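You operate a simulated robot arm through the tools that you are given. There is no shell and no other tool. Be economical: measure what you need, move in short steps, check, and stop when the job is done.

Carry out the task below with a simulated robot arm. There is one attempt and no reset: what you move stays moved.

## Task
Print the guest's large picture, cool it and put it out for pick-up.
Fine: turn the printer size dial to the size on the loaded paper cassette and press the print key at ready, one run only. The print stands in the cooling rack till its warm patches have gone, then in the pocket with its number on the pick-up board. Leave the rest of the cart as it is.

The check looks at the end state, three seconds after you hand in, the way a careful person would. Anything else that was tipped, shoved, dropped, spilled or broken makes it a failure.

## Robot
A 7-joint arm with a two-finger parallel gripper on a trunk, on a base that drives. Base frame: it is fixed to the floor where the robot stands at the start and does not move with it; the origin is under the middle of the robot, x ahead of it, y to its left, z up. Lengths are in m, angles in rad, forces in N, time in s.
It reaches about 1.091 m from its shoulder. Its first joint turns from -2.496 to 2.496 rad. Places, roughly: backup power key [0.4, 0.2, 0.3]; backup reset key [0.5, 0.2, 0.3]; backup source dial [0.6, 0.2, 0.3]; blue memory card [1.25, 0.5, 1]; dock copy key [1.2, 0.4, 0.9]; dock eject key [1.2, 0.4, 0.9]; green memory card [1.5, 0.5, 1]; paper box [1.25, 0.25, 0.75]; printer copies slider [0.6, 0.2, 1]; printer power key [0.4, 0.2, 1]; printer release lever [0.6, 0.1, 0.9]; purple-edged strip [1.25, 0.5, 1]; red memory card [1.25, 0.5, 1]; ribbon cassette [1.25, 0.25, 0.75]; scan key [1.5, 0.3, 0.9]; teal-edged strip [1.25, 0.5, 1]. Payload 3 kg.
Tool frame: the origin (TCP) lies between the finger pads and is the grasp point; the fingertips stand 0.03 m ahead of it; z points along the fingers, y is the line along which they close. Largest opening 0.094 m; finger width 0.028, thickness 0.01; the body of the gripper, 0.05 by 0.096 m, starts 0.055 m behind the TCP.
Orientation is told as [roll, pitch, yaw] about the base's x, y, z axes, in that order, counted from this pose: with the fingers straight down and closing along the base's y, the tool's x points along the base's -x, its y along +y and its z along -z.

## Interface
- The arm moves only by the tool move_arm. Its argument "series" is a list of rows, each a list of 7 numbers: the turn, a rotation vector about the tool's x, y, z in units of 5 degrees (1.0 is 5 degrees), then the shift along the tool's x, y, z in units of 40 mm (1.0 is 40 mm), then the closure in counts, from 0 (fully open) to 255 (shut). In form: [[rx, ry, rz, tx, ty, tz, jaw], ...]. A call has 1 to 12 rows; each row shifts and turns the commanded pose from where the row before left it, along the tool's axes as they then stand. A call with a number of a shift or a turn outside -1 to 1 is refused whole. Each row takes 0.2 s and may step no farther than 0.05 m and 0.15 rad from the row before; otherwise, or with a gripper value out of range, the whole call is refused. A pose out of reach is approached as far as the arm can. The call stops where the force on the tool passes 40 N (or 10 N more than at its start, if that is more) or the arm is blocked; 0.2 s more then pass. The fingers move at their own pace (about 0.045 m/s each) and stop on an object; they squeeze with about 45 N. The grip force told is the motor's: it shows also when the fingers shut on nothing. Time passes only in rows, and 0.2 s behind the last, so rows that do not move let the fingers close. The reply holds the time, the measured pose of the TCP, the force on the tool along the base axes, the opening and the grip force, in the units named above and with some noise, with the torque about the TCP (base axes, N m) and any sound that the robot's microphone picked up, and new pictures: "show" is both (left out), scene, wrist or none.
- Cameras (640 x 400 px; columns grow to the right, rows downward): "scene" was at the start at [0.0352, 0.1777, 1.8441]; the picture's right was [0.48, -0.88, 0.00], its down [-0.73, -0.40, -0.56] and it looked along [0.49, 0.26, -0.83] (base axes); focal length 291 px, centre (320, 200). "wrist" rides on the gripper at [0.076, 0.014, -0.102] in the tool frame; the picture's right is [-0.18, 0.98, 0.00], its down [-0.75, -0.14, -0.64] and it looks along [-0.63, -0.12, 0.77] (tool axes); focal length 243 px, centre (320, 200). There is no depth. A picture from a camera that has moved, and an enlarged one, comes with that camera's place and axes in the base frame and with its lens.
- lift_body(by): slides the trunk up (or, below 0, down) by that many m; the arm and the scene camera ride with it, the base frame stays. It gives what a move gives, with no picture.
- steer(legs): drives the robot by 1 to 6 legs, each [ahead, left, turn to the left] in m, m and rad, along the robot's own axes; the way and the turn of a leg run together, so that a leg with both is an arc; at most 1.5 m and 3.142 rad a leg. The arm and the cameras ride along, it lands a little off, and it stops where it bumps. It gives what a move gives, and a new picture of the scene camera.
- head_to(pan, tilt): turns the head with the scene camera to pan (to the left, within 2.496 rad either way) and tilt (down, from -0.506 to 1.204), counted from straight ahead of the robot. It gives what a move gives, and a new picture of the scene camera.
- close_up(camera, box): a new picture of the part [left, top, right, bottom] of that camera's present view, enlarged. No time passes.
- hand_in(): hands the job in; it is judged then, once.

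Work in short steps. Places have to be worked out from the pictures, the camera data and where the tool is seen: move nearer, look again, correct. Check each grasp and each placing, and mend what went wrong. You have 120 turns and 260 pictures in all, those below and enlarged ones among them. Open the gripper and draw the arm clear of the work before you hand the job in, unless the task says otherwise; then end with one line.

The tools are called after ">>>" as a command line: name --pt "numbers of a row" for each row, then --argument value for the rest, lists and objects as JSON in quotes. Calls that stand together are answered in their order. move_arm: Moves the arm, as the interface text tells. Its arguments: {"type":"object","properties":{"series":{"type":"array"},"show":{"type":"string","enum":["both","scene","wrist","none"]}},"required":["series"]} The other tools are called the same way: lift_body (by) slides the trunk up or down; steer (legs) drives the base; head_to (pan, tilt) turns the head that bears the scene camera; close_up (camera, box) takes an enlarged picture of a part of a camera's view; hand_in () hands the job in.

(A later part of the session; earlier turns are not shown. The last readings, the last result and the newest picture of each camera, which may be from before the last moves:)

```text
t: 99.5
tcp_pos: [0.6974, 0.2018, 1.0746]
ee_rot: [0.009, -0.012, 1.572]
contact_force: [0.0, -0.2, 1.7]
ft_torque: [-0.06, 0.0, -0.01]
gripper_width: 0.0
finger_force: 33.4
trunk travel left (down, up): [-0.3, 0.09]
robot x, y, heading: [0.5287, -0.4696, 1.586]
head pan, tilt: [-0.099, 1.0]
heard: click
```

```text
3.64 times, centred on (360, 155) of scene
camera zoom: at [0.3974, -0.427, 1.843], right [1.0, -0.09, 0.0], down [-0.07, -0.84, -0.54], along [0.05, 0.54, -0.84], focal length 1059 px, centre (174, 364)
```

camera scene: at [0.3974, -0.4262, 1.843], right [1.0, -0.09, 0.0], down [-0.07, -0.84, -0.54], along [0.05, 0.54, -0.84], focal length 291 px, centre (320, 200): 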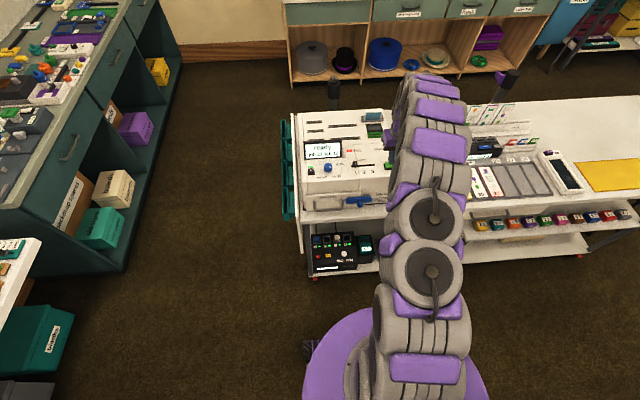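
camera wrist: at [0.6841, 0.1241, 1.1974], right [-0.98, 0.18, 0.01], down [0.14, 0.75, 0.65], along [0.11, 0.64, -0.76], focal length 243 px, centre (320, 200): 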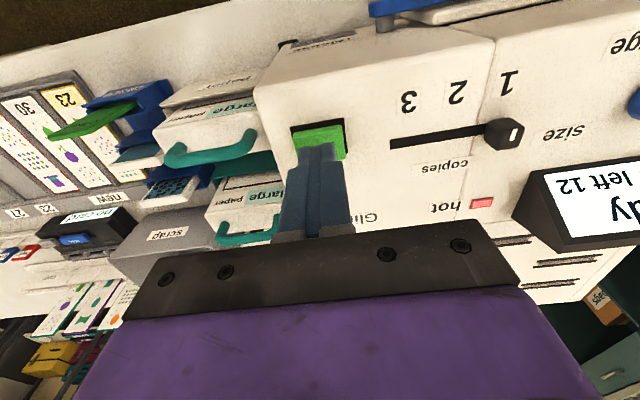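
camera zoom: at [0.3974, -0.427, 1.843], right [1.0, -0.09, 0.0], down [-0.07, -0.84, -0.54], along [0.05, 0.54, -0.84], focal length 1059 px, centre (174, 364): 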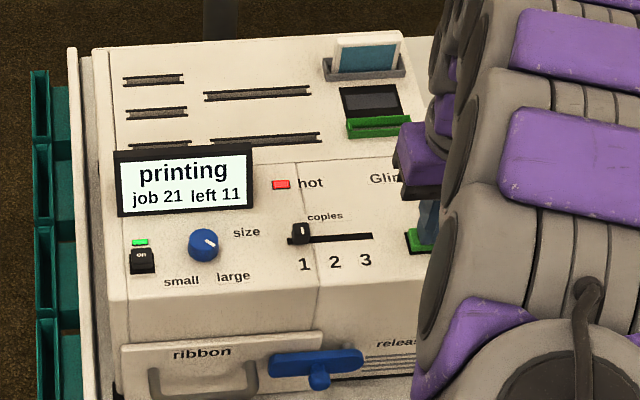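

Click heard, and the screen shows "printing". I'll lift straight up and retreat so the print can come out.

>>> move_arm --pt "0 0 0 0 0 -0.5 255" --pt "0 0 0 0 0 -1 255" --pt "0 0 0 0.5 -1 -1 200" --pt "0 0 0 0.5 -1 -1 100" --pt "0 0 0 0.5 -1 -1 0" --pt "0 0 0 0.5 -1 -1 0" --pt "0 0 0 0.5 -1 0 0" --pt "0 0 0 0.5 -1 0 0" --show "scene"

>>> close_up --camera "scene" --box '[280, 90, 420, 200]'

```text
refused: row 3 steps farther than a row can; nothing moved
```

```text
3.64 times, centred on (350, 145) of scene
camera zoom: at [0.3974, -0.427, 1.843], right [1.0, -0.09, 0.0], down [-0.07, -0.84, -0.54], along [0.05, 0.54, -0.84], focal length 1059 px, centre (211, 400)
```

zoom: 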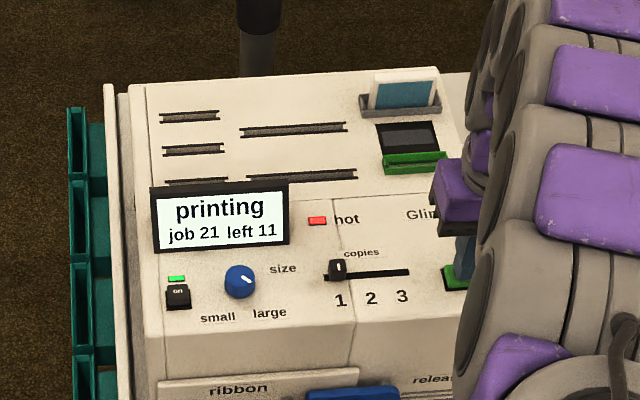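

A row was too long and nothing moved, so I'll repeat with shorter steps.

>>> move_arm --pt "0 0 0 0 0 -0.5 255" --pt "0 0 0 0 0 -1 255" --pt "0 0 0 0 -0.6 -0.8 200" --pt "0 0 0 0.3 -0.6 -0.8 100" --pt "0 0 0 0.5 -0.8 -0.5 0" --pt "0 0 0 0.5 -0.8 0 0" --pt "0 0 0 0.5 -0.9 0 0" --pt "0 0 0 0.5 -0.9 0 0" --show "scene"

>>> close_up --camera "scene" --box '[280, 90, 420, 200]'

```text
t: 101.3
tcp_pos: [0.8818, 0.1082, 1.2163]
ee_rot: [0.009, -0.011, 1.572]
contact_force: [0.6, 0.1, -0.7]
ft_torque: [0.0, -0.04, 0.02]
gripper_width: 0.0943
finger_force: 0.0
trunk travel left (down, up): [-0.3, 0.09]
robot x, y, heading: [0.5316, -0.468, 1.582]
head pan, tilt: [-0.099, 1.0]
camera scene: at [0.4019, -0.4281, 1.8433], right [1.0, -0.09, 0.0], down [-0.07, -0.84, -0.54], along [0.04, 0.54, -0.84], focal length 291 px, centre (320, 200)
```

scene: 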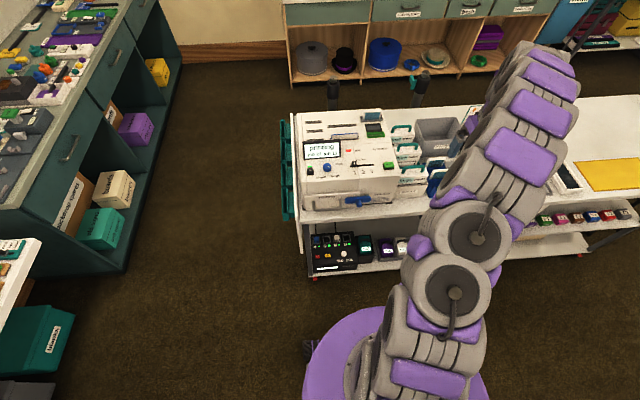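

```text
3.64 times, centred on (350, 145) of scene
camera zoom: at [0.4019, -0.4281, 1.8433], right [1.0, -0.09, 0.0], down [-0.07, -0.84, -0.54], along [0.04, 0.54, -0.84], focal length 1059 px, centre (211, 400)
```

zoom: 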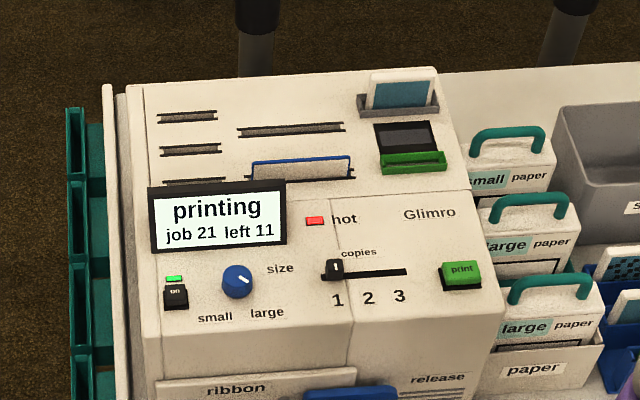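

The print is rising from the front long slot. I'll let time pass.

>>> move_arm --pt "0 0 0 0 0 0 0" --pt "0 0 0 0 0 0 0" --pt "0 0 0 0 0 0 0" --pt "0 0 0 0 0 0 0" --pt "0 0 0 0 0 0 0" --pt "0 0 0 0 0 0 0" --pt "0 0 0 0 0 0 0" --pt "0 0 0 0 0 0 0" --pt "0 0 0 0 0 0 0" --pt "0 0 0 0 0 0 0" --pt "0 0 0 0 0 0 0" --pt "0 0 0 0 0 0 0" --show "none"

>>> close_up --camera "scene" --box '[280, 70, 420, 200]'

```text
t: 103.9
tcp_pos: [0.88, 0.1108, 1.2164]
ee_rot: [0.007, -0.01, 1.572]
contact_force: [-0.5, -0.7, -0.1]
ft_torque: [0.0, 0.04, -0.01]
gripper_width: 0.0938
finger_force: 0.1
trunk travel left (down, up): [-0.3, 0.09]
robot x, y, heading: [0.5298, -0.4686, 1.585]
head pan, tilt: [-0.099, 1.0]
```

```text
3.08 times, centred on (350, 135) of scene
camera zoom: at [0.3996, -0.4273, 1.8431], right [1.0, -0.09, 0.0], down [-0.07, -0.84, -0.54], along [0.05, 0.54, -0.84], focal length 896 px, centre (228, 400)
```

zoom: 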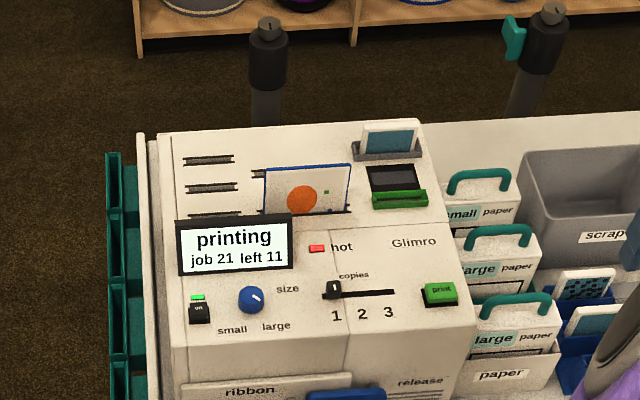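

>>> move_arm --pt "0 0 0 0 0 0 0" --pt "0 0 0 0 0 0 0" --pt "0 0 0 0 0 0 0" --pt "0 0 0 0 0 0 0" --pt "0 0 0 0 0 0 0" --pt "0 0 0 0 0 0 0" --pt "0 0 0 0 0 0 0" --pt "0 0 0 0 0 0 0" --pt "0 0 0 0 0 0 0" --pt "0 0 0 0 0 0 0" --pt "0 0 0 0 0 0 0" --pt "0 0 0 0 0 0 0" --show "none"

>>> move_arm --pt "0 0 0 0 0 0 0" --pt "0 0 0 0 0 0 0" --pt "0 0 0 0 0 0 0" --pt "0 0 0 0 0 0 0" --pt "0 0 0 0 0 0 0" --pt "0 0 0 0 0 0 0" --pt "0 0 0 0 0 0 0" --pt "0 0 0 0 0 0 0" --pt "0 0 0 0 0 0 0" --pt "0 0 0 0 0 0 0" --pt "0 0 0 0 0 0 0" --pt "0 0 0 0 0 0 0" --show "none"

>>> close_up --camera "scene" --box '[280, 70, 420, 200]'

>>> close_up --camera "wrist" --box '[0, 0, 640, 400]'

```text
t: 106.5
tcp_pos: [0.8808, 0.1102, 1.2165]
ee_rot: [0.007, -0.011, 1.573]
contact_force: [-0.1, 0.5, 0.4]
ft_torque: [0.02, 0.01, -0.03]
gripper_width: 0.0939
finger_force: 0.0
trunk travel left (down, up): [-0.3, 0.09]
robot x, y, heading: [0.5313, -0.4699, 1.59]
head pan, tilt: [-0.099, 1.0]
```

```text
t: 109.1
tcp_pos: [0.8811, 0.1107, 1.215]
ee_rot: [0.007, -0.011, 1.571]
contact_force: [-0.6, 0.8, -0.1]
ft_torque: [0.01, 0.0, -0.01]
gripper_width: 0.0937
finger_force: 0.1
trunk travel left (down, up): [-0.3, 0.09]
robot x, y, heading: [0.5287, -0.4675, 1.585]
head pan, tilt: [-0.099, 1.0]
```

```text
3.08 times, centred on (350, 135) of scene
camera zoom: at [0.3995, -0.4274, 1.8431], right [1.0, -0.09, 0.0], down [-0.07, -0.84, -0.54], along [0.05, 0.54, -0.84], focal length 896 px, centre (228, 400)
```

zoom: 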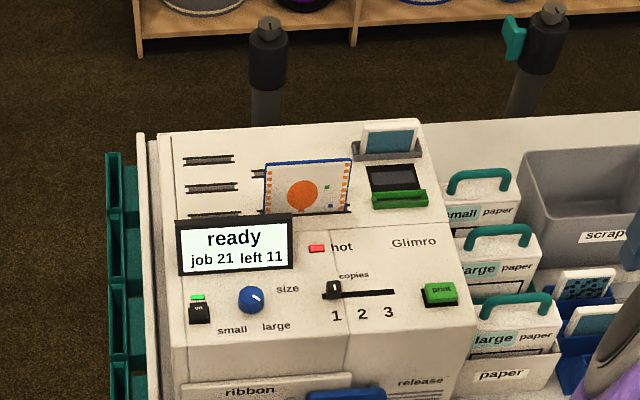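

```text
1.00 times, centred on (320, 200) of wrist (not enlarged: the box is as wide or as high as the picture)
camera zoom: at [0.8681, 0.0315, 1.3184], right [-0.98, 0.18, 0.01], down [0.14, 0.75, 0.65], along [0.11, 0.64, -0.76], focal length 243 px, centre (320, 200)
```

zoom: 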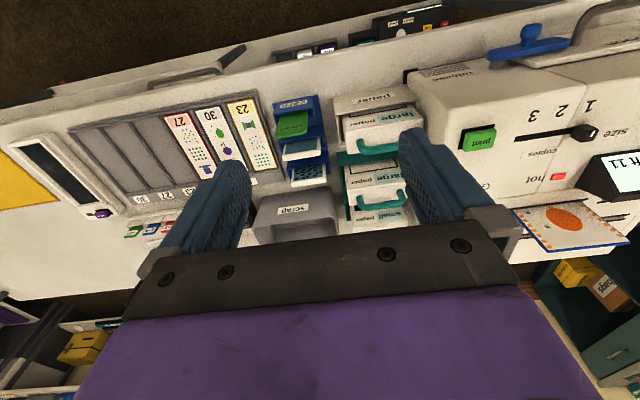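

The print is finished, "ready" is back, and it stands in the front long slot, about 0.1 m wide with its plane facing -y. I'll drive slightly closer and bring the wrist camera near to measure it.

>>> steer --legs '[[0.08, 0, 0]]'

>>> move_arm --pt "0 0 0 0.4 0 -0.7 0" --pt "0 0 0 0 1 0 0" --pt "0 0 0 0 1 0 0" --pt "0 0 0 0 1 0 0" --pt "0 0 0 0 1 0 0" --pt "0 0 0 0 1 0 0" --pt "0 0 0 0 1 0 0" --pt "0 0 0 0 1 0 0" --pt "0 0 0 -0.6 0.5 0 0" --pt "0 0 0 -0.8 0 0 0" --show "wrist"

>>> close_up --camera "wrist" --box '[240, 80, 400, 240]'

```text
t: 110.1
tcp_pos: [0.8804, 0.1897, 1.213]
ee_rot: [0.006, -0.009, 1.574]
contact_force: [-0.2, 0.9, -0.2]
ft_torque: [-0.03, -0.03, 0.02]
gripper_width: 0.094
finger_force: 0.1
trunk travel left (down, up): [-0.3, 0.09]
robot x, y, heading: [0.5309, -0.3887, 1.579]
head pan, tilt: [-0.099, 1.0]
camera scene: at [0.3985, -0.346, 1.8431], right [1.0, -0.09, 0.0], down [-0.07, -0.84, -0.54], along [0.05, 0.53, -0.84], focal length 291 px, centre (320, 200)
```

scene: 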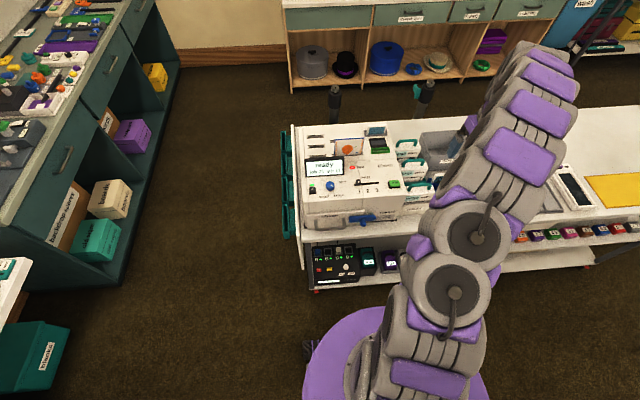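

```text
t: 112.3
tcp_pos: [0.5777, 0.2285, 1.2467]
ee_rot: [0.005, -0.009, 1.574]
contact_force: [-0.1, 0.5, -0.2]
ft_torque: [-0.01, -0.01, -0.03]
gripper_width: 0.0941
finger_force: 0.0
trunk travel left (down, up): [-0.3, 0.09]
robot x, y, heading: [0.5298, -0.3863, 1.585]
head pan, tilt: [-0.099, 1.0]
camera wrist: at [0.5645, 0.1495, 1.3496], right [-0.98, 0.18, 0.01], down [0.14, 0.75, 0.65], along [0.11, 0.64, -0.76], focal length 243 px, centre (320, 200)
```

wrist: 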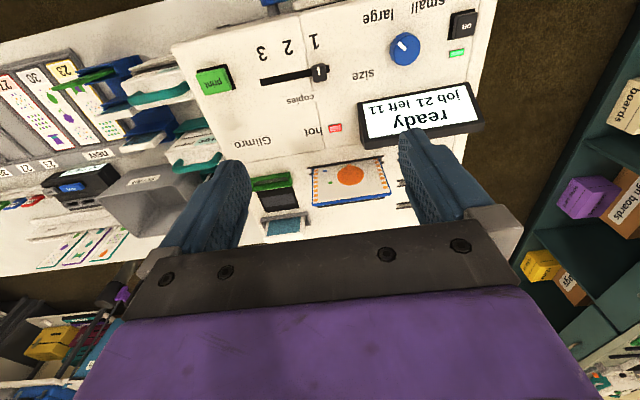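

```text
2.50 times, centred on (320, 160) of wrist
camera zoom: at [0.5645, 0.1495, 1.3496], right [-0.98, 0.18, 0.01], down [0.14, 0.75, 0.65], along [0.11, 0.64, -0.76], focal length 606 px, centre (320, 300)
```

zoom: 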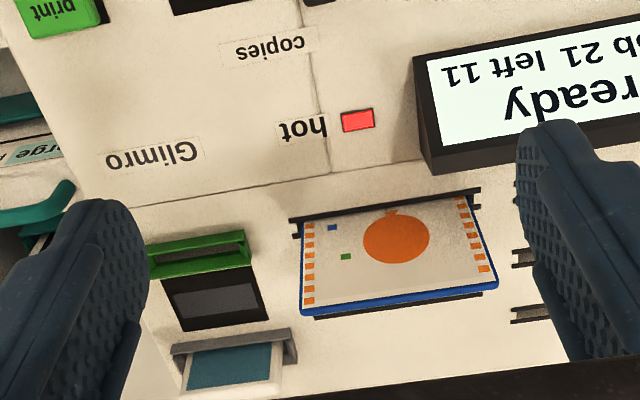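

The print's top edge is at about (0.559, 0.343, 1.127) and it is 95 mm wide. I'll turn the wrist to yaw 0 so the jaws close along y.

>>> move_arm --pt "0 0 1 0 0 0 0" --pt "0 0 1 0 0 0 0" --pt "0 0 1 0 0 0 0" --pt "0 0 1 0 0 0 0" --pt "0 0 1 0 0 0 0" --pt "0 0 1 0 0 0 0" --pt "0 0 1 0 0 0 0" --pt "0 0 1 0 0 0 0" --pt "0 0 1 0 0 0 0" --pt "0 0 1 0 0 0 0" --pt "0 0 1 0 0 0 0" --pt "0 0 1 0 0 0 0" --show "none"

>>> move_arm --pt "0 0 1 0 0 0 120" --pt "0 0 1 0 0 0 120" --pt "0 0 1 0 0 0 120" --pt "0 0 1 0 0 0 120" --pt "0 0 1 0 0 0 120" --pt "0 0 1 0 0 0 120" --pt "0 0 0 0.2 1 0 120" --pt "0 0 0 0.2 1 0 120" --pt "0 0 0 0.1 0.85 0.5 120" --show "both"

```text
t: 114.9
tcp_pos: [0.5791, 0.2259, 1.2473]
ee_rot: [0.012, 0.0, 0.523]
contact_force: [0.1, 0.1, -0.3]
ft_torque: [0.02, -0.01, 0.01]
gripper_width: 0.094
finger_force: 0.1
trunk travel left (down, up): [-0.3, 0.09]
robot x, y, heading: [0.5292, -0.3882, 1.582]
head pan, tilt: [-0.099, 1.0]
```

```text
t: 116.9
tcp_pos: [0.559, 0.3397, 1.2266]
ee_rot: [0.009, 0.005, 0.0]
contact_force: [-0.5, -0.1, -0.8]
ft_torque: [0.02, 0.0, 0.0]
gripper_width: 0.0497
finger_force: 0.0
trunk travel left (down, up): [-0.3, 0.09]
robot x, y, heading: [0.529, -0.3899, 1.584]
head pan, tilt: [-0.099, 1.0]
camera scene: at [0.3946, -0.3426, 1.8426], right [1.0, -0.09, 0.0], down [-0.07, -0.84, -0.54], along [0.05, 0.53, -0.84], focal length 291 px, centre (320, 200)
camera wrist: at [0.4849, 0.3536, 1.3306], right [0.18, 0.98, 0.01], down [0.76, -0.15, 0.64], along [0.63, -0.11, -0.77], focal length 243 px, centre (320, 200)
```

scene: 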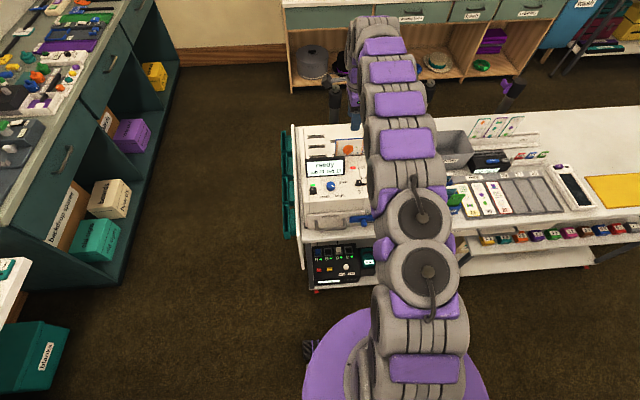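
wrist: 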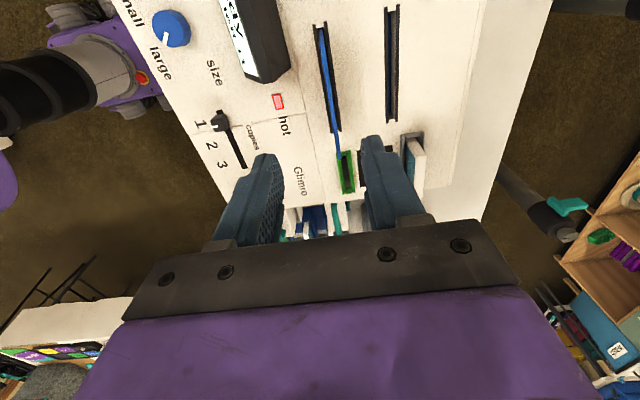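

The print shows edge-on between the fingers. I'll enlarge it to check the centring.

>>> close_up --camera "wrist" --box '[250, 10, 430, 220]'

```text
1.90 times, centred on (340, 115) of wrist
camera zoom: at [0.4849, 0.3536, 1.3306], right [0.18, 0.98, 0.01], down [0.76, -0.15, 0.64], along [0.63, -0.11, -0.77], focal length 462 px, centre (282, 362)
```

zoom: 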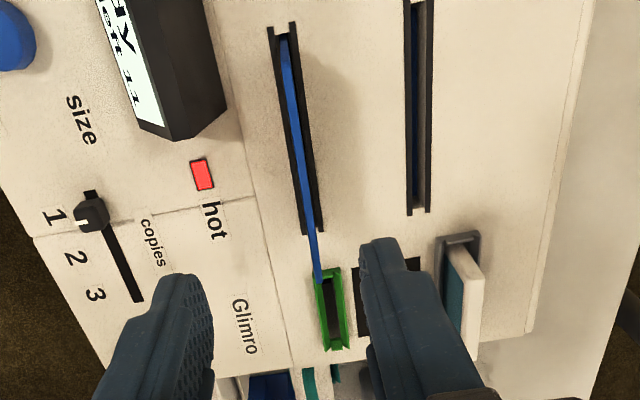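

The print is about 1 cm further in +y than the tool axis. I'll shift +10 mm, descend in two stages and look again.

>>> move_arm --pt "0 0 0 0.1 0.26 0 120" --pt "0 0 0 0 0 0.8 120" --pt "0 0 0 0 0 0.7 120" --show "none"

>>> close_up --camera "wrist" --box '[230, 10, 430, 230]'

```text
t: 117.7
tcp_pos: [0.5542, 0.3523, 1.1683]
ee_rot: [0.009, 0.004, -0.001]
contact_force: [-0.1, 0.9, -0.6]
ft_torque: [0.02, -0.03, -0.03]
gripper_width: 0.0497
finger_force: 0.1
trunk travel left (down, up): [-0.3, 0.09]
robot x, y, heading: [0.5306, -0.3882, 1.582]
head pan, tilt: [-0.099, 1.0]
```

```text
1.82 times, centred on (330, 120) of wrist
camera zoom: at [0.4792, 0.3642, 1.2713], right [0.18, 0.98, 0.01], down [0.76, -0.15, 0.64], along [0.63, -0.11, -0.77], focal length 441 px, centre (302, 346)
```

zoom: 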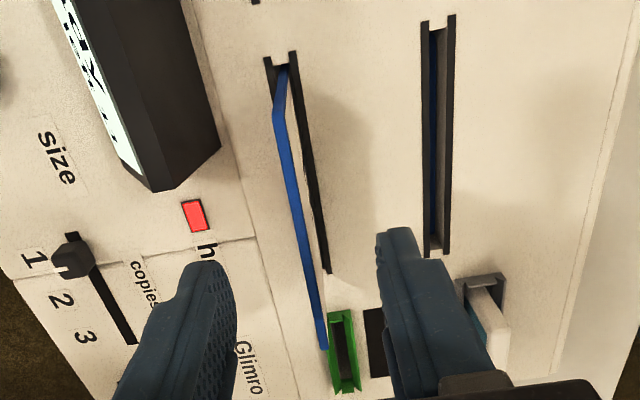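

The print is now centred (y≈0.352, top z≈1.1225). I'll descend 0.058 and close.

>>> move_arm --pt "0 0 0 -0.05 0 0.75 120" --pt "0 0 0 0 0 0.7 120" --pt "0 0 0 0 0 0 255" --pt "0 0 0 0 0 0 255" --pt "0 0 0 0 0 0 255" --pt "0 0 0 0 0 0 255" --show "wrist"

```text
t: 119.1
tcp_pos: [0.5558, 0.353, 1.1101]
ee_rot: [0.01, 0.005, 0.003]
contact_force: [0.2, -0.5, -0.4]
ft_torque: [0.0, 0.01, 0.04]
gripper_width: 0.0072
finger_force: 41.9
trunk travel left (down, up): [-0.3, 0.09]
robot x, y, heading: [0.5273, -0.3891, 1.585]
head pan, tilt: [-0.099, 1.0]
camera wrist: at [0.4813, 0.3659, 1.214], right [0.18, 0.98, 0.01], down [0.76, -0.15, 0.64], along [0.63, -0.11, -0.77], focal length 243 px, centre (320, 200)
```

wrist: 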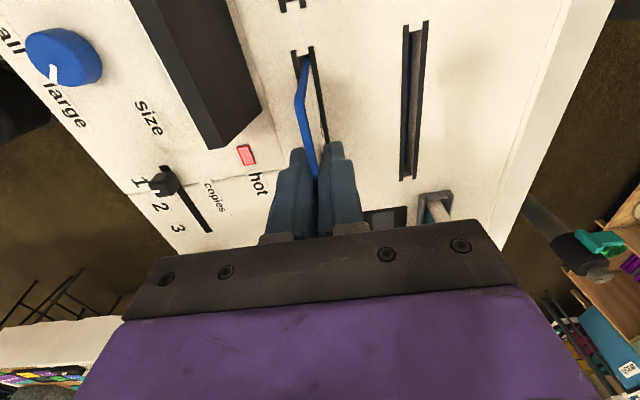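

Gripped (7 mm wide). I'll lift straight up.

>>> move_arm --pt "0 0 0 0 0 -0.5 255" --pt "0 0 0 0 0 -0.7 255" --pt "0 0 0 0 0 -1 255" --pt "0 0 0 0 0 -1 255" --pt "0 0 0 0 0 -1 255" --show "both"

>>> close_up --camera "scene" --box '[290, 60, 450, 180]'

```text
t: 120.3
tcp_pos: [0.5546, 0.3497, 1.2794]
ee_rot: [0.012, 0.007, 0.001]
contact_force: [0.2, -0.8, 0.1]
ft_torque: [0.0, -0.03, 0.01]
gripper_width: 0.0068
finger_force: 40.9
trunk travel left (down, up): [-0.3, 0.09]
robot x, y, heading: [0.5286, -0.3886, 1.584]
head pan, tilt: [-0.099, 1.0]
camera scene: at [0.3944, -0.3473, 1.8428], right [1.0, -0.09, 0.0], down [-0.07, -0.84, -0.54], along [0.05, 0.54, -0.84], focal length 291 px, centre (320, 200)
camera wrist: at [0.4797, 0.3618, 1.3833], right [0.18, 0.98, 0.01], down [0.76, -0.15, 0.64], along [0.63, -0.11, -0.77], focal length 243 px, centre (320, 200)
```

scene: 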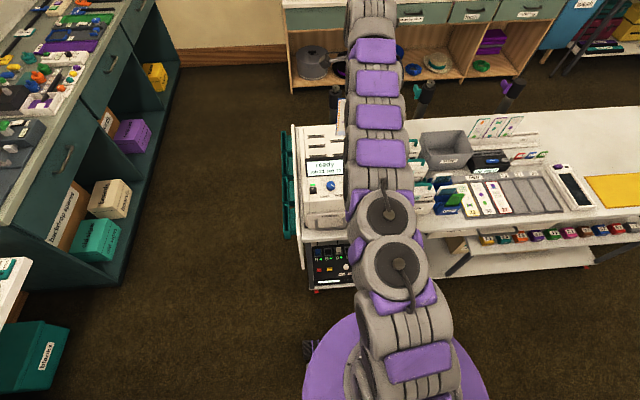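
wrist: 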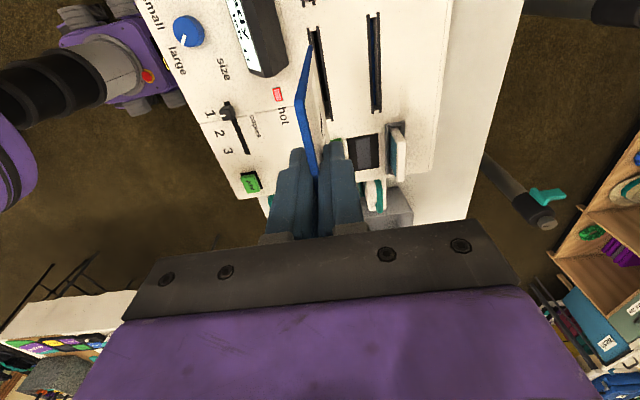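

```text
3.33 times, centred on (370, 120) of scene
camera zoom: at [0.3944, -0.3473, 1.8428], right [1.0, -0.09, 0.0], down [-0.07, -0.84, -0.54], along [0.05, 0.54, -0.84], focal length 970 px, centre (153, 467)
```

zoom: 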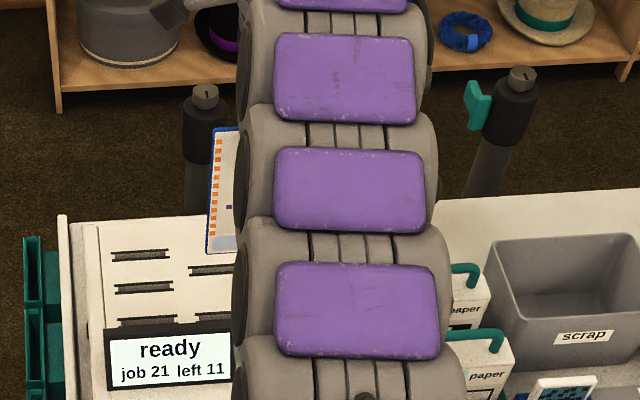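

The print is free: 0.15 m tall, its bottom about 0.135 m below the TCP. I'll raise the trunk for clearance and drive right to the cooling rack.

>>> lift_body --by 0.085

>>> steer --legs '[[0, -0.8, 0]]'

>>> close_up --camera "wrist" --box '[0, 0, 640, 400]'

```text
t: 121.5
tcp_pos: [0.5537, 0.3502, 1.3646]
ee_rot: [0.012, 0.007, 0.002]
contact_force: [0.3, -0.2, -0.9]
ft_torque: [-0.01, 0.01, 0.05]
gripper_width: 0.0073
finger_force: 41.7
trunk travel left (down, up): [-0.385, 0.005]
robot x, y, heading: [0.5296, -0.3897, 1.581]
head pan, tilt: [-0.099, 1.0]
```

```text
t: 126.0
tcp_pos: [1.4021, 0.352, 1.3635]
ee_rot: [0.01, 0.007, -0.018]
contact_force: [0.5, -0.2, -1.1]
ft_torque: [0.01, -0.04, 0.0]
gripper_width: 0.0069
finger_force: 40.9
trunk travel left (down, up): [-0.385, 0.005]
robot x, y, heading: [1.3589, -0.3868, 1.566]
head pan, tilt: [-0.099, 1.0]
camera scene: at [1.2278, -0.3415, 1.9278], right [0.99, -0.11, 0.0], down [-0.09, -0.84, -0.54], along [0.06, 0.53, -0.84], focal length 291 px, centre (320, 200)
```

scene: 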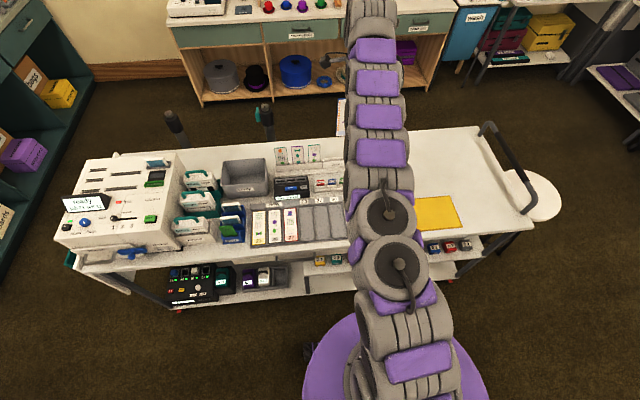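

```text
1.00 times, centred on (320, 200) of wrist (not enlarged: the box is as wide or as high as the picture)
camera zoom: at [1.3272, 0.3656, 1.4677], right [0.2, 0.98, 0.01], down [0.75, -0.16, 0.64], along [0.62, -0.12, -0.77], focal length 243 px, centre (320, 200)
```

zoom: 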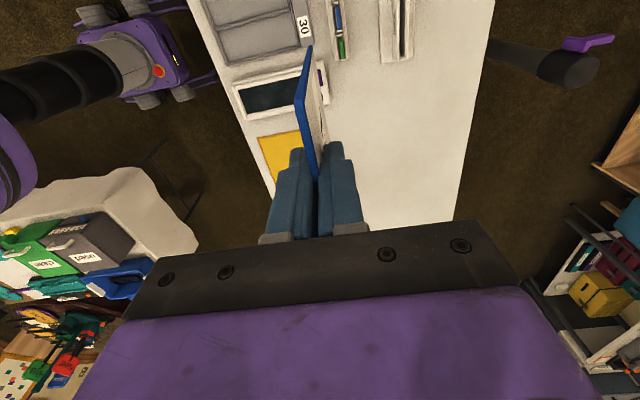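

>>> close_up --camera "scene" --box '[260, 130, 360, 200]'

>>> close_up --camera "wrist" --box '[290, 0, 450, 120]'

```text
5.71 times, centred on (310, 165) of scene
camera zoom: at [1.2278, -0.3415, 1.9278], right [0.99, -0.11, 0.0], down [-0.09, -0.84, -0.54], along [0.06, 0.53, -0.84], focal length 1664 px, centre (377, 400)
```

zoom: 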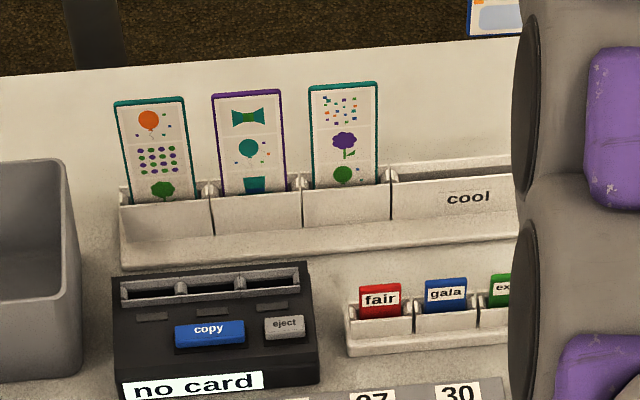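

```text
3.33 times, centred on (370, 60) of wrist
camera zoom: at [1.3272, 0.3656, 1.4677], right [0.2, 0.98, 0.01], down [0.75, -0.16, 0.64], along [0.62, -0.12, -0.77], focal length 809 px, centre (153, 667)
```

zoom: 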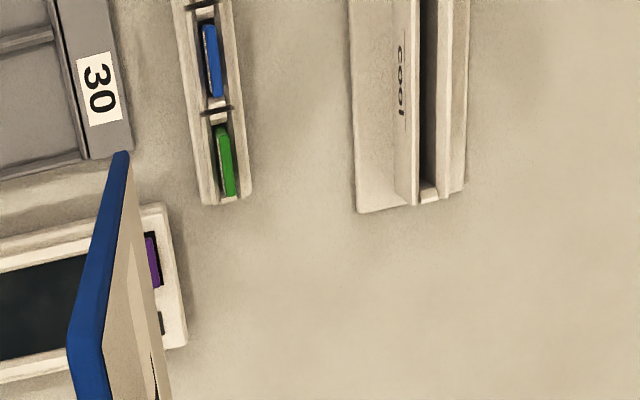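

The free fourth slot of the "cool" rack spans x≈1.335–1.448, y≈0.52, top z≈0.90. It is at the edge of my reach, so I need to stand closer and will advance carefully.

>>> steer --legs '[[0.09, 0, 0.005]]'

>>> head_to --pan -0.6 --tilt 1.15

```text
t: 127.1
tcp_pos: [1.3958, 0.4422, 1.3636]
ee_rot: [0.01, 0.005, -0.009]
contact_force: [-0.6, 0.1, -0.9]
ft_torque: [0.01, 0.0, -0.01]
gripper_width: 0.007
finger_force: 40.8
trunk travel left (down, up): [-0.385, 0.005]
robot x, y, heading: [1.3553, -0.2963, 1.569]
head pan, tilt: [-0.099, 1.0]
camera scene: at [1.2267, -0.2505, 1.9276], right [1.0, -0.1, 0.0], down [-0.08, -0.84, -0.54], along [0.05, 0.53, -0.84], focal length 291 px, centre (320, 200)
```

scene: 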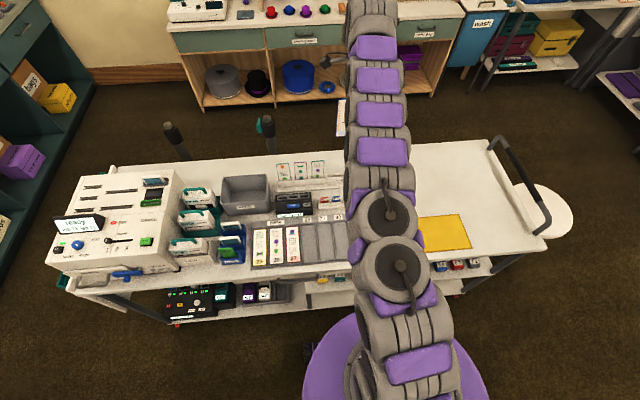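

```text
t: 128.0
tcp_pos: [1.3959, 0.4367, 1.3671]
ee_rot: [0.015, 0.007, -0.007]
contact_force: [0.2, 0.3, 0.5]
ft_torque: [-0.02, 0.0, 0.02]
gripper_width: 0.0071
finger_force: 40.5
trunk travel left (down, up): [-0.385, 0.005]
robot x, y, heading: [1.3596, -0.2969, 1.569]
head pan, tilt: [-0.6, 1.15]
camera scene: at [1.2542, -0.2733, 1.9182], right [0.83, -0.56, 0.0], down [-0.51, -0.76, -0.41], along [0.23, 0.33, -0.91], focal length 291 px, centre (320, 200)
```

scene: 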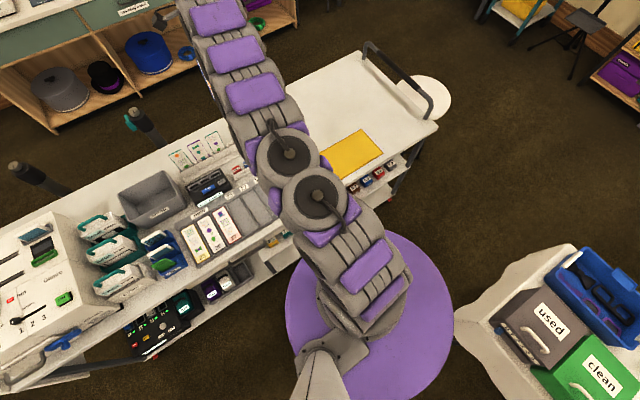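

>>> close_up --camera "wrist" --box '[0, 0, 640, 400]'

>>> close_up --camera "scene" --box '[230, 200, 330, 300]'

```text
1.00 times, centred on (320, 200) of wrist (not enlarged: the box is as wide or as high as the picture)
camera zoom: at [1.3213, 0.4499, 1.4699], right [0.19, 0.98, 0.01], down [0.76, -0.16, 0.64], along [0.62, -0.11, -0.77], focal length 243 px, centre (320, 200)
```

zoom: 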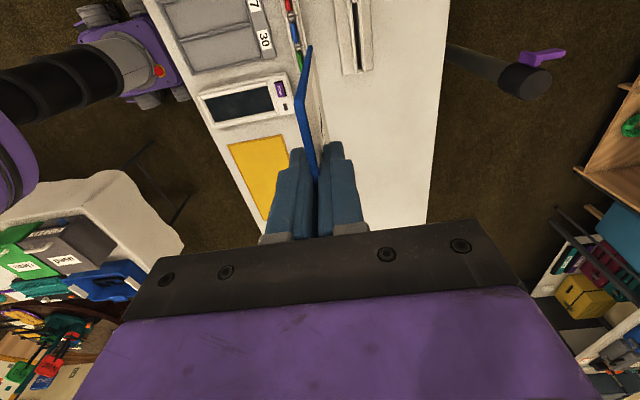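

```text
4.00 times, centred on (280, 250) of scene
camera zoom: at [1.2542, -0.2733, 1.9182], right [0.83, -0.56, 0.0], down [-0.51, -0.76, -0.41], along [0.23, 0.33, -0.91], focal length 1164 px, centre (480, 0)
```

zoom: 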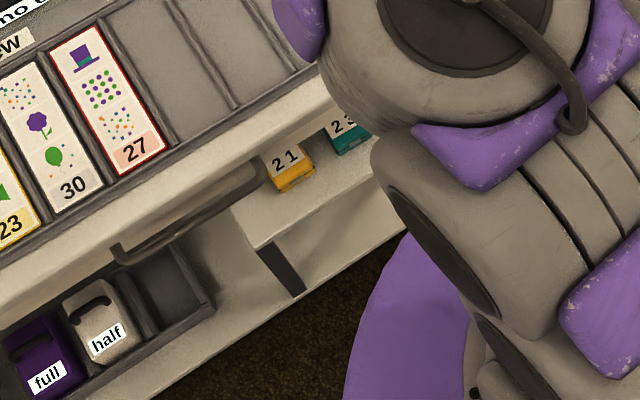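

>>> steer --legs '[[0.05, 0, 0]]'

>>> close_up --camera "wrist" --box '[290, 0, 420, 100]'

```text
t: 128.9
tcp_pos: [1.3956, 0.4881, 1.364]
ee_rot: [0.012, 0.006, -0.007]
contact_force: [0.7, 0.4, -0.8]
ft_torque: [-0.03, 0.01, 0.0]
gripper_width: 0.007
finger_force: 41.2
trunk travel left (down, up): [-0.385, 0.005]
robot x, y, heading: [1.3613, -0.2504, 1.571]
head pan, tilt: [-0.6, 1.15]
camera scene: at [1.254, -0.2232, 1.9181], right [0.83, -0.56, 0.0], down [-0.51, -0.76, -0.41], along [0.23, 0.33, -0.91], focal length 291 px, centre (320, 200)
```

scene: 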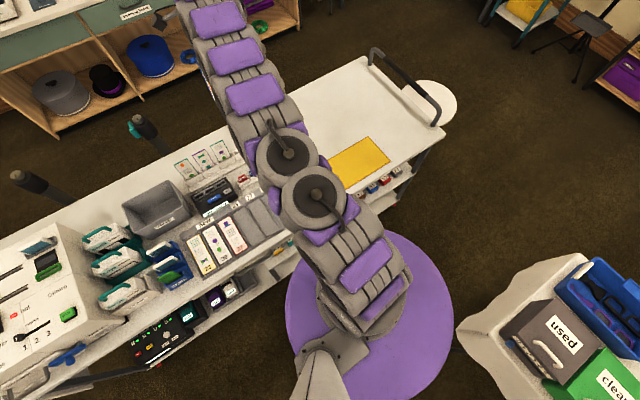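

```text
4.00 times, centred on (355, 50) of wrist
camera zoom: at [1.3211, 0.5017, 1.468], right [0.19, 0.98, 0.01], down [0.76, -0.16, 0.64], along [0.63, -0.11, -0.77], focal length 970 px, centre (180, 800)
```

zoom: 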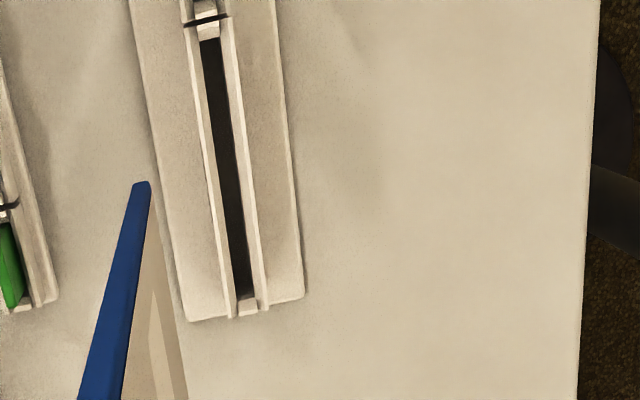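

The slot centre is x≈1.3925, y≈0.521, top z≈0.893, opening ~12 mm, and the print hangs square in the jaws. I'll lower the trunk, level the roll and move over the slot.

>>> lift_body --by -0.085

>>> move_arm --pt "0.14 -0.07 0 0.08 0 0.8 255" --pt "0 0 0 0 0 0.9 255" --pt "0 0 0 0 0 0.9 255" --pt "0 0 0 0 0.8 0 255" --pt "0 0 0 0 0 0 255" --show "wrist"

>>> close_up --camera "wrist" --box '[250, 0, 410, 130]'

```text
t: 130.2
tcp_pos: [1.3958, 0.4837, 1.2817]
ee_rot: [0.015, 0.007, -0.009]
contact_force: [0.2, 0.0, 0.1]
ft_torque: [0.01, 0.02, -0.02]
gripper_width: 0.0072
finger_force: 40.5
trunk travel left (down, up): [-0.3, 0.09]
robot x, y, heading: [1.3588, -0.2455, 1.574]
head pan, tilt: [-0.6, 1.15]
```

```text
t: 131.3
tcp_pos: [1.3949, 0.509, 1.1784]
ee_rot: [0.003, 0.001, -0.007]
contact_force: [-0.5, 0.6, 0.4]
ft_torque: [0.03, -0.02, -0.04]
gripper_width: 0.0072
finger_force: 41.9
out of reach, approached as far as the arm can: row 4
trunk travel left (down, up): [-0.3, 0.09]
robot x, y, heading: [1.3633, -0.2472, 1.572]
head pan, tilt: [-0.6, 1.15]
camera wrist: at [1.3194, 0.5234, 1.2813], right [0.19, 0.98, 0.0], down [0.75, -0.15, 0.64], along [0.63, -0.12, -0.77], focal length 243 px, centre (320, 200)
```

wrist: 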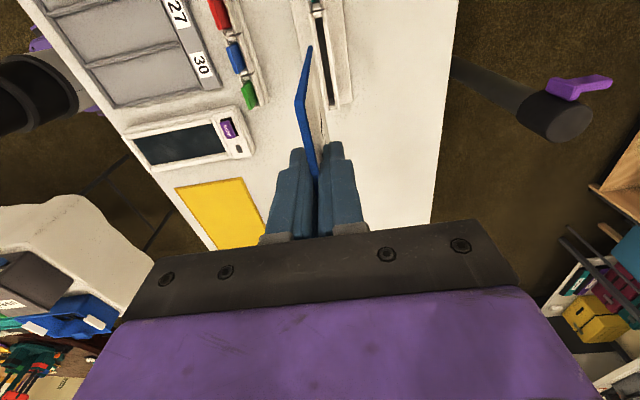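

```text
3.08 times, centred on (330, 65) of wrist
camera zoom: at [1.3194, 0.5234, 1.2813], right [0.19, 0.98, 0.0], down [0.75, -0.15, 0.64], along [0.63, -0.12, -0.77], focal length 746 px, centre (289, 615)
```

zoom: 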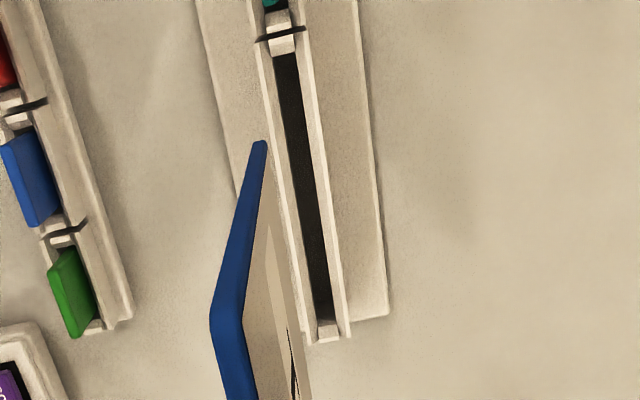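

Y is short by about 12 mm, so I'll creep the base forward 0.03.

>>> steer --legs '[[0.03, 0, 0]]'

>>> close_up --camera "wrist" --box '[250, 0, 410, 130]'

```text
t: 132.2
tcp_pos: [1.3948, 0.5425, 1.1749]
ee_rot: [-0.002, 0.0, -0.009]
contact_force: [0.0, 0.5, -1.2]
ft_torque: [0.0, 0.03, 0.01]
gripper_width: 0.0072
finger_force: 41.0
trunk travel left (down, up): [-0.3, 0.09]
robot x, y, heading: [1.3605, -0.219, 1.572]
head pan, tilt: [-0.6, 1.15]
camera scene: at [1.2537, -0.1929, 1.8331], right [0.83, -0.56, 0.0], down [-0.51, -0.76, -0.41], along [0.23, 0.33, -0.91], focal length 291 px, centre (320, 200)
```

scene: 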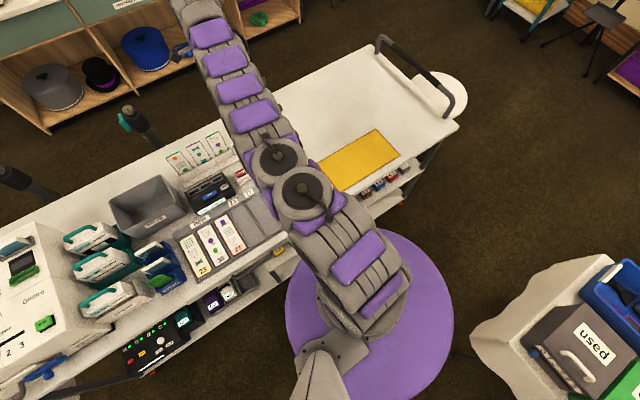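

```text
3.08 times, centred on (330, 65) of wrist
camera zoom: at [1.3199, 0.5555, 1.278], right [0.19, 0.98, 0.0], down [0.75, -0.15, 0.64], along [0.63, -0.12, -0.77], focal length 746 px, centre (289, 615)
```

zoom: 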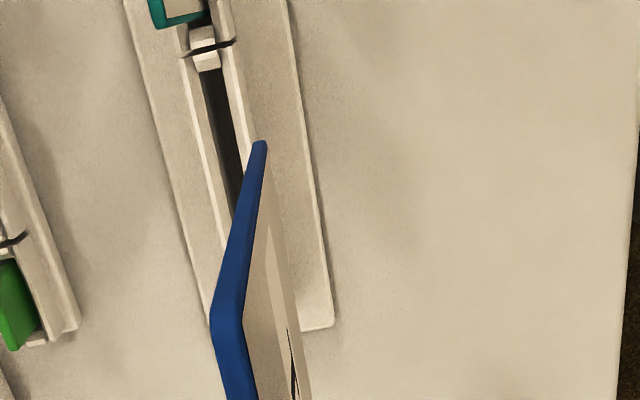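

Slot line y≈0.5215 in this view versus TCP 0.5425, so I'll move -21 mm, come down to just above the rack and check alignment.

>>> move_arm --pt "0 0 0 0.05 -0.52 0.4 255" --pt "0 0 0 0 0 0.9 255" --pt "0 0 0 0 0 0.5 255" --show "none"

>>> close_up --camera "wrist" --box '[250, 0, 410, 130]'

>>> close_up --camera "scene" --box '[150, 90, 300, 220]'

```text
t: 133.0
tcp_pos: [1.3943, 0.5181, 1.105]
ee_rot: [0.005, 0.003, -0.01]
contact_force: [-0.5, -0.8, -0.3]
ft_torque: [0.02, 0.02, -0.01]
gripper_width: 0.0071
finger_force: 40.9
trunk travel left (down, up): [-0.3, 0.09]
robot x, y, heading: [1.3654, -0.2178, 1.572]
head pan, tilt: [-0.6, 1.15]
```

```text
3.08 times, centred on (330, 65) of wrist
camera zoom: at [1.3187, 0.532, 1.2087], right [0.19, 0.98, 0.0], down [0.75, -0.15, 0.64], along [0.63, -0.12, -0.77], focal length 746 px, centre (289, 615)
```

zoom: 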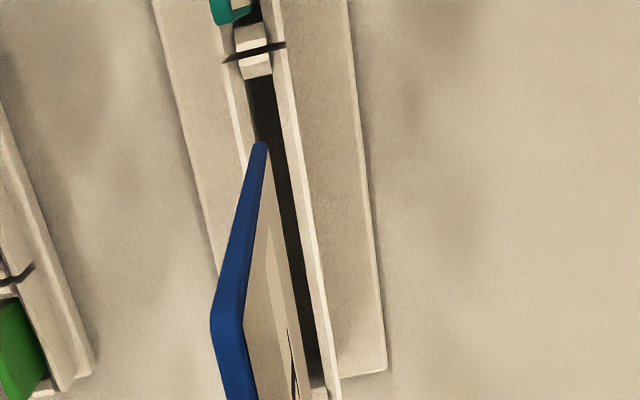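

```text
3.08 times, centred on (225, 155) of scene
camera zoom: at [1.2544, -0.1956, 1.8332], right [0.83, -0.56, 0.0], down [-0.51, -0.75, -0.41], along [0.23, 0.33, -0.91], focal length 896 px, centre (612, 338)
```

zoom: 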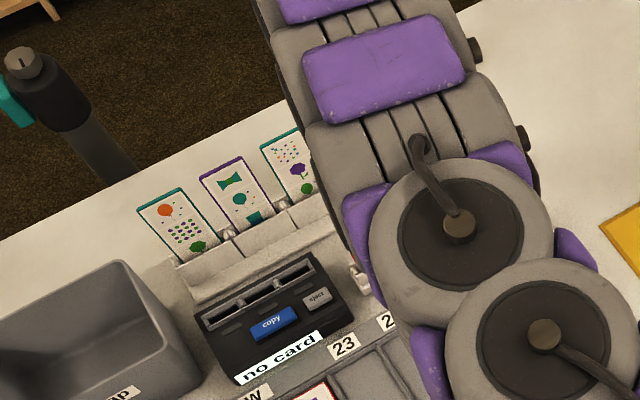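

Projecting the descent, the print will enter the slot about 1.5 mm off centre toward +y. I'll correct and lower in.

>>> move_arm --pt "0 0 -0.1 0.03 -0.03 0 255" --pt "0 0 0 0 0 0.8 255" --pt "0 0 0 0 0 0.8 255" --show "none"

>>> close_up --camera "wrist" --box '[250, 0, 410, 130]'

```text
t: 133.8
tcp_pos: [1.3929, 0.5193, 1.0404]
ee_rot: [0.004, -0.002, 0.001]
contact_force: [-0.3, 0.5, -0.4]
ft_torque: [-0.01, 0.02, 0.01]
gripper_width: 0.0071
finger_force: 40.9
trunk travel left (down, up): [-0.3, 0.09]
robot x, y, heading: [1.3613, -0.2178, 1.569]
head pan, tilt: [-0.6, 1.15]
```

```text
3.08 times, centred on (330, 65) of wrist
camera zoom: at [1.3178, 0.5323, 1.1436], right [0.18, 0.98, 0.0], down [0.75, -0.14, 0.64], along [0.63, -0.12, -0.77], focal length 746 px, centre (289, 615)
```

zoom: 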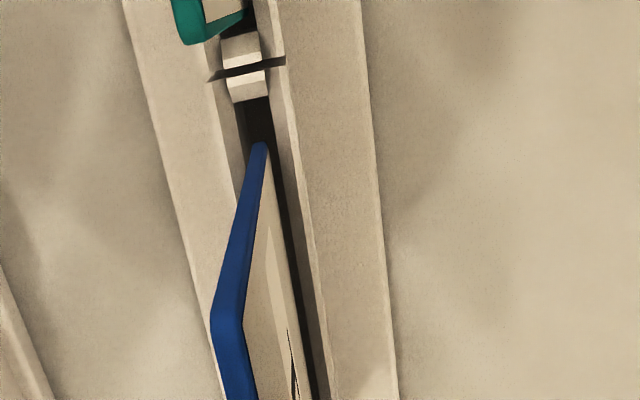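

The print's bottom is centred at the mouth of the slot. Continue down gently.

>>> move_arm --pt "0 0 0 0 0 0.4 255" --pt "0 0 0 0 0 0.3 255" --pt "0 0 0 0 0 0.2 255" --pt "0 0 0 0 0 0.15 255" --show "none"

>>> close_up --camera "wrist" --box '[250, 0, 410, 130]'

```text
t: 134.8
tcp_pos: [1.3919, 0.5163, 1.0038]
ee_rot: [0.006, 0.002, 0.001]
contact_force: [-0.7, 0.5, 16.9]
ft_torque: [-0.02, 0.74, 0.0]
gripper_width: 0.007
finger_force: 41.4
trunk travel left (down, up): [-0.3, 0.09]
robot x, y, heading: [1.3622, -0.2186, 1.571]
head pan, tilt: [-0.6, 1.15]
```

```text
3.08 times, centred on (330, 65) of wrist
camera zoom: at [1.3169, 0.5293, 1.1064], right [0.18, 0.98, 0.01], down [0.75, -0.15, 0.64], along [0.63, -0.11, -0.77], focal length 746 px, centre (289, 615)
```

zoom: 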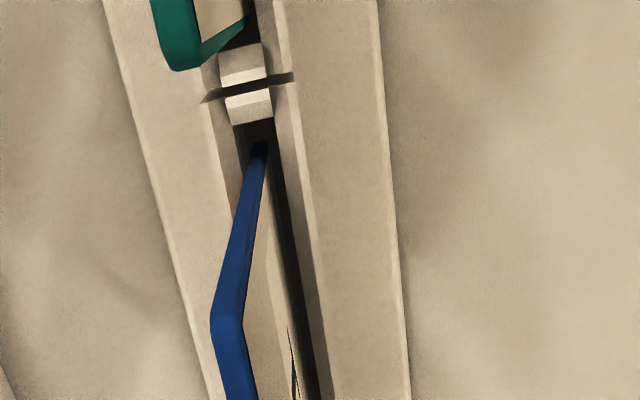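

The print touches the bottom of the slot (17 N). I'll open the jaws and lift off.

>>> move_arm --pt "0 0 0 0 0 -0.05 255" --pt "0 0 0 0 0 0 200" --pt "0 0 0 0 0 0 150" --pt "0 0 0 0 0 0 120" --pt "0 0 0 0 0 0 120" --pt "0 0 0 0 0 -0.5 120" --pt "0 0 0 0 0 -1 120" --pt "0 0 0 0 0 -1 120" --pt "0 0 0 0 0 -1 120" --show "wrist"

>>> close_up --camera "wrist" --box '[250, 0, 430, 180]'

```text
t: 136.8
tcp_pos: [1.3939, 0.5159, 1.1412]
ee_rot: [0.002, 0.0, 0.0]
contact_force: [0.3, 0.3, -0.1]
ft_torque: [0.02, 0.02, -0.03]
gripper_width: 0.0496
finger_force: 0.1
trunk travel left (down, up): [-0.3, 0.09]
robot x, y, heading: [1.3601, -0.2169, 1.57]
head pan, tilt: [-0.6, 1.15]
camera wrist: at [1.3185, 0.5309, 1.2442], right [0.18, 0.98, 0.0], down [0.75, -0.14, 0.64], along [0.63, -0.12, -0.77], focal length 243 px, centre (320, 200)
```

wrist: 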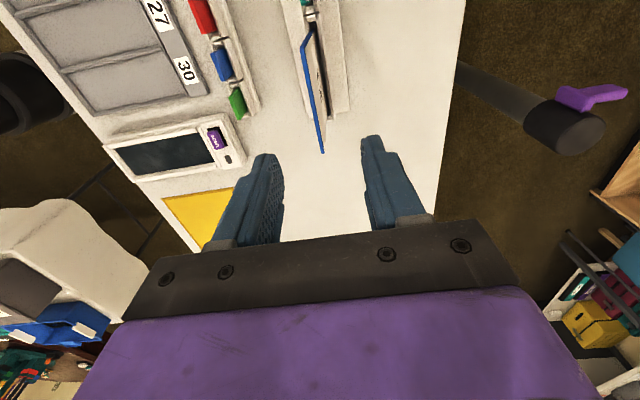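

```text
2.22 times, centred on (340, 90) of wrist
camera zoom: at [1.3185, 0.5309, 1.2442], right [0.18, 0.98, 0.0], down [0.75, -0.14, 0.64], along [0.63, -0.12, -0.77], focal length 539 px, centre (276, 444)
```

zoom: 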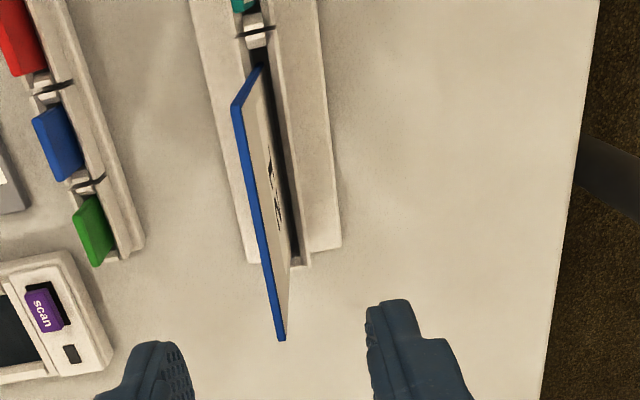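

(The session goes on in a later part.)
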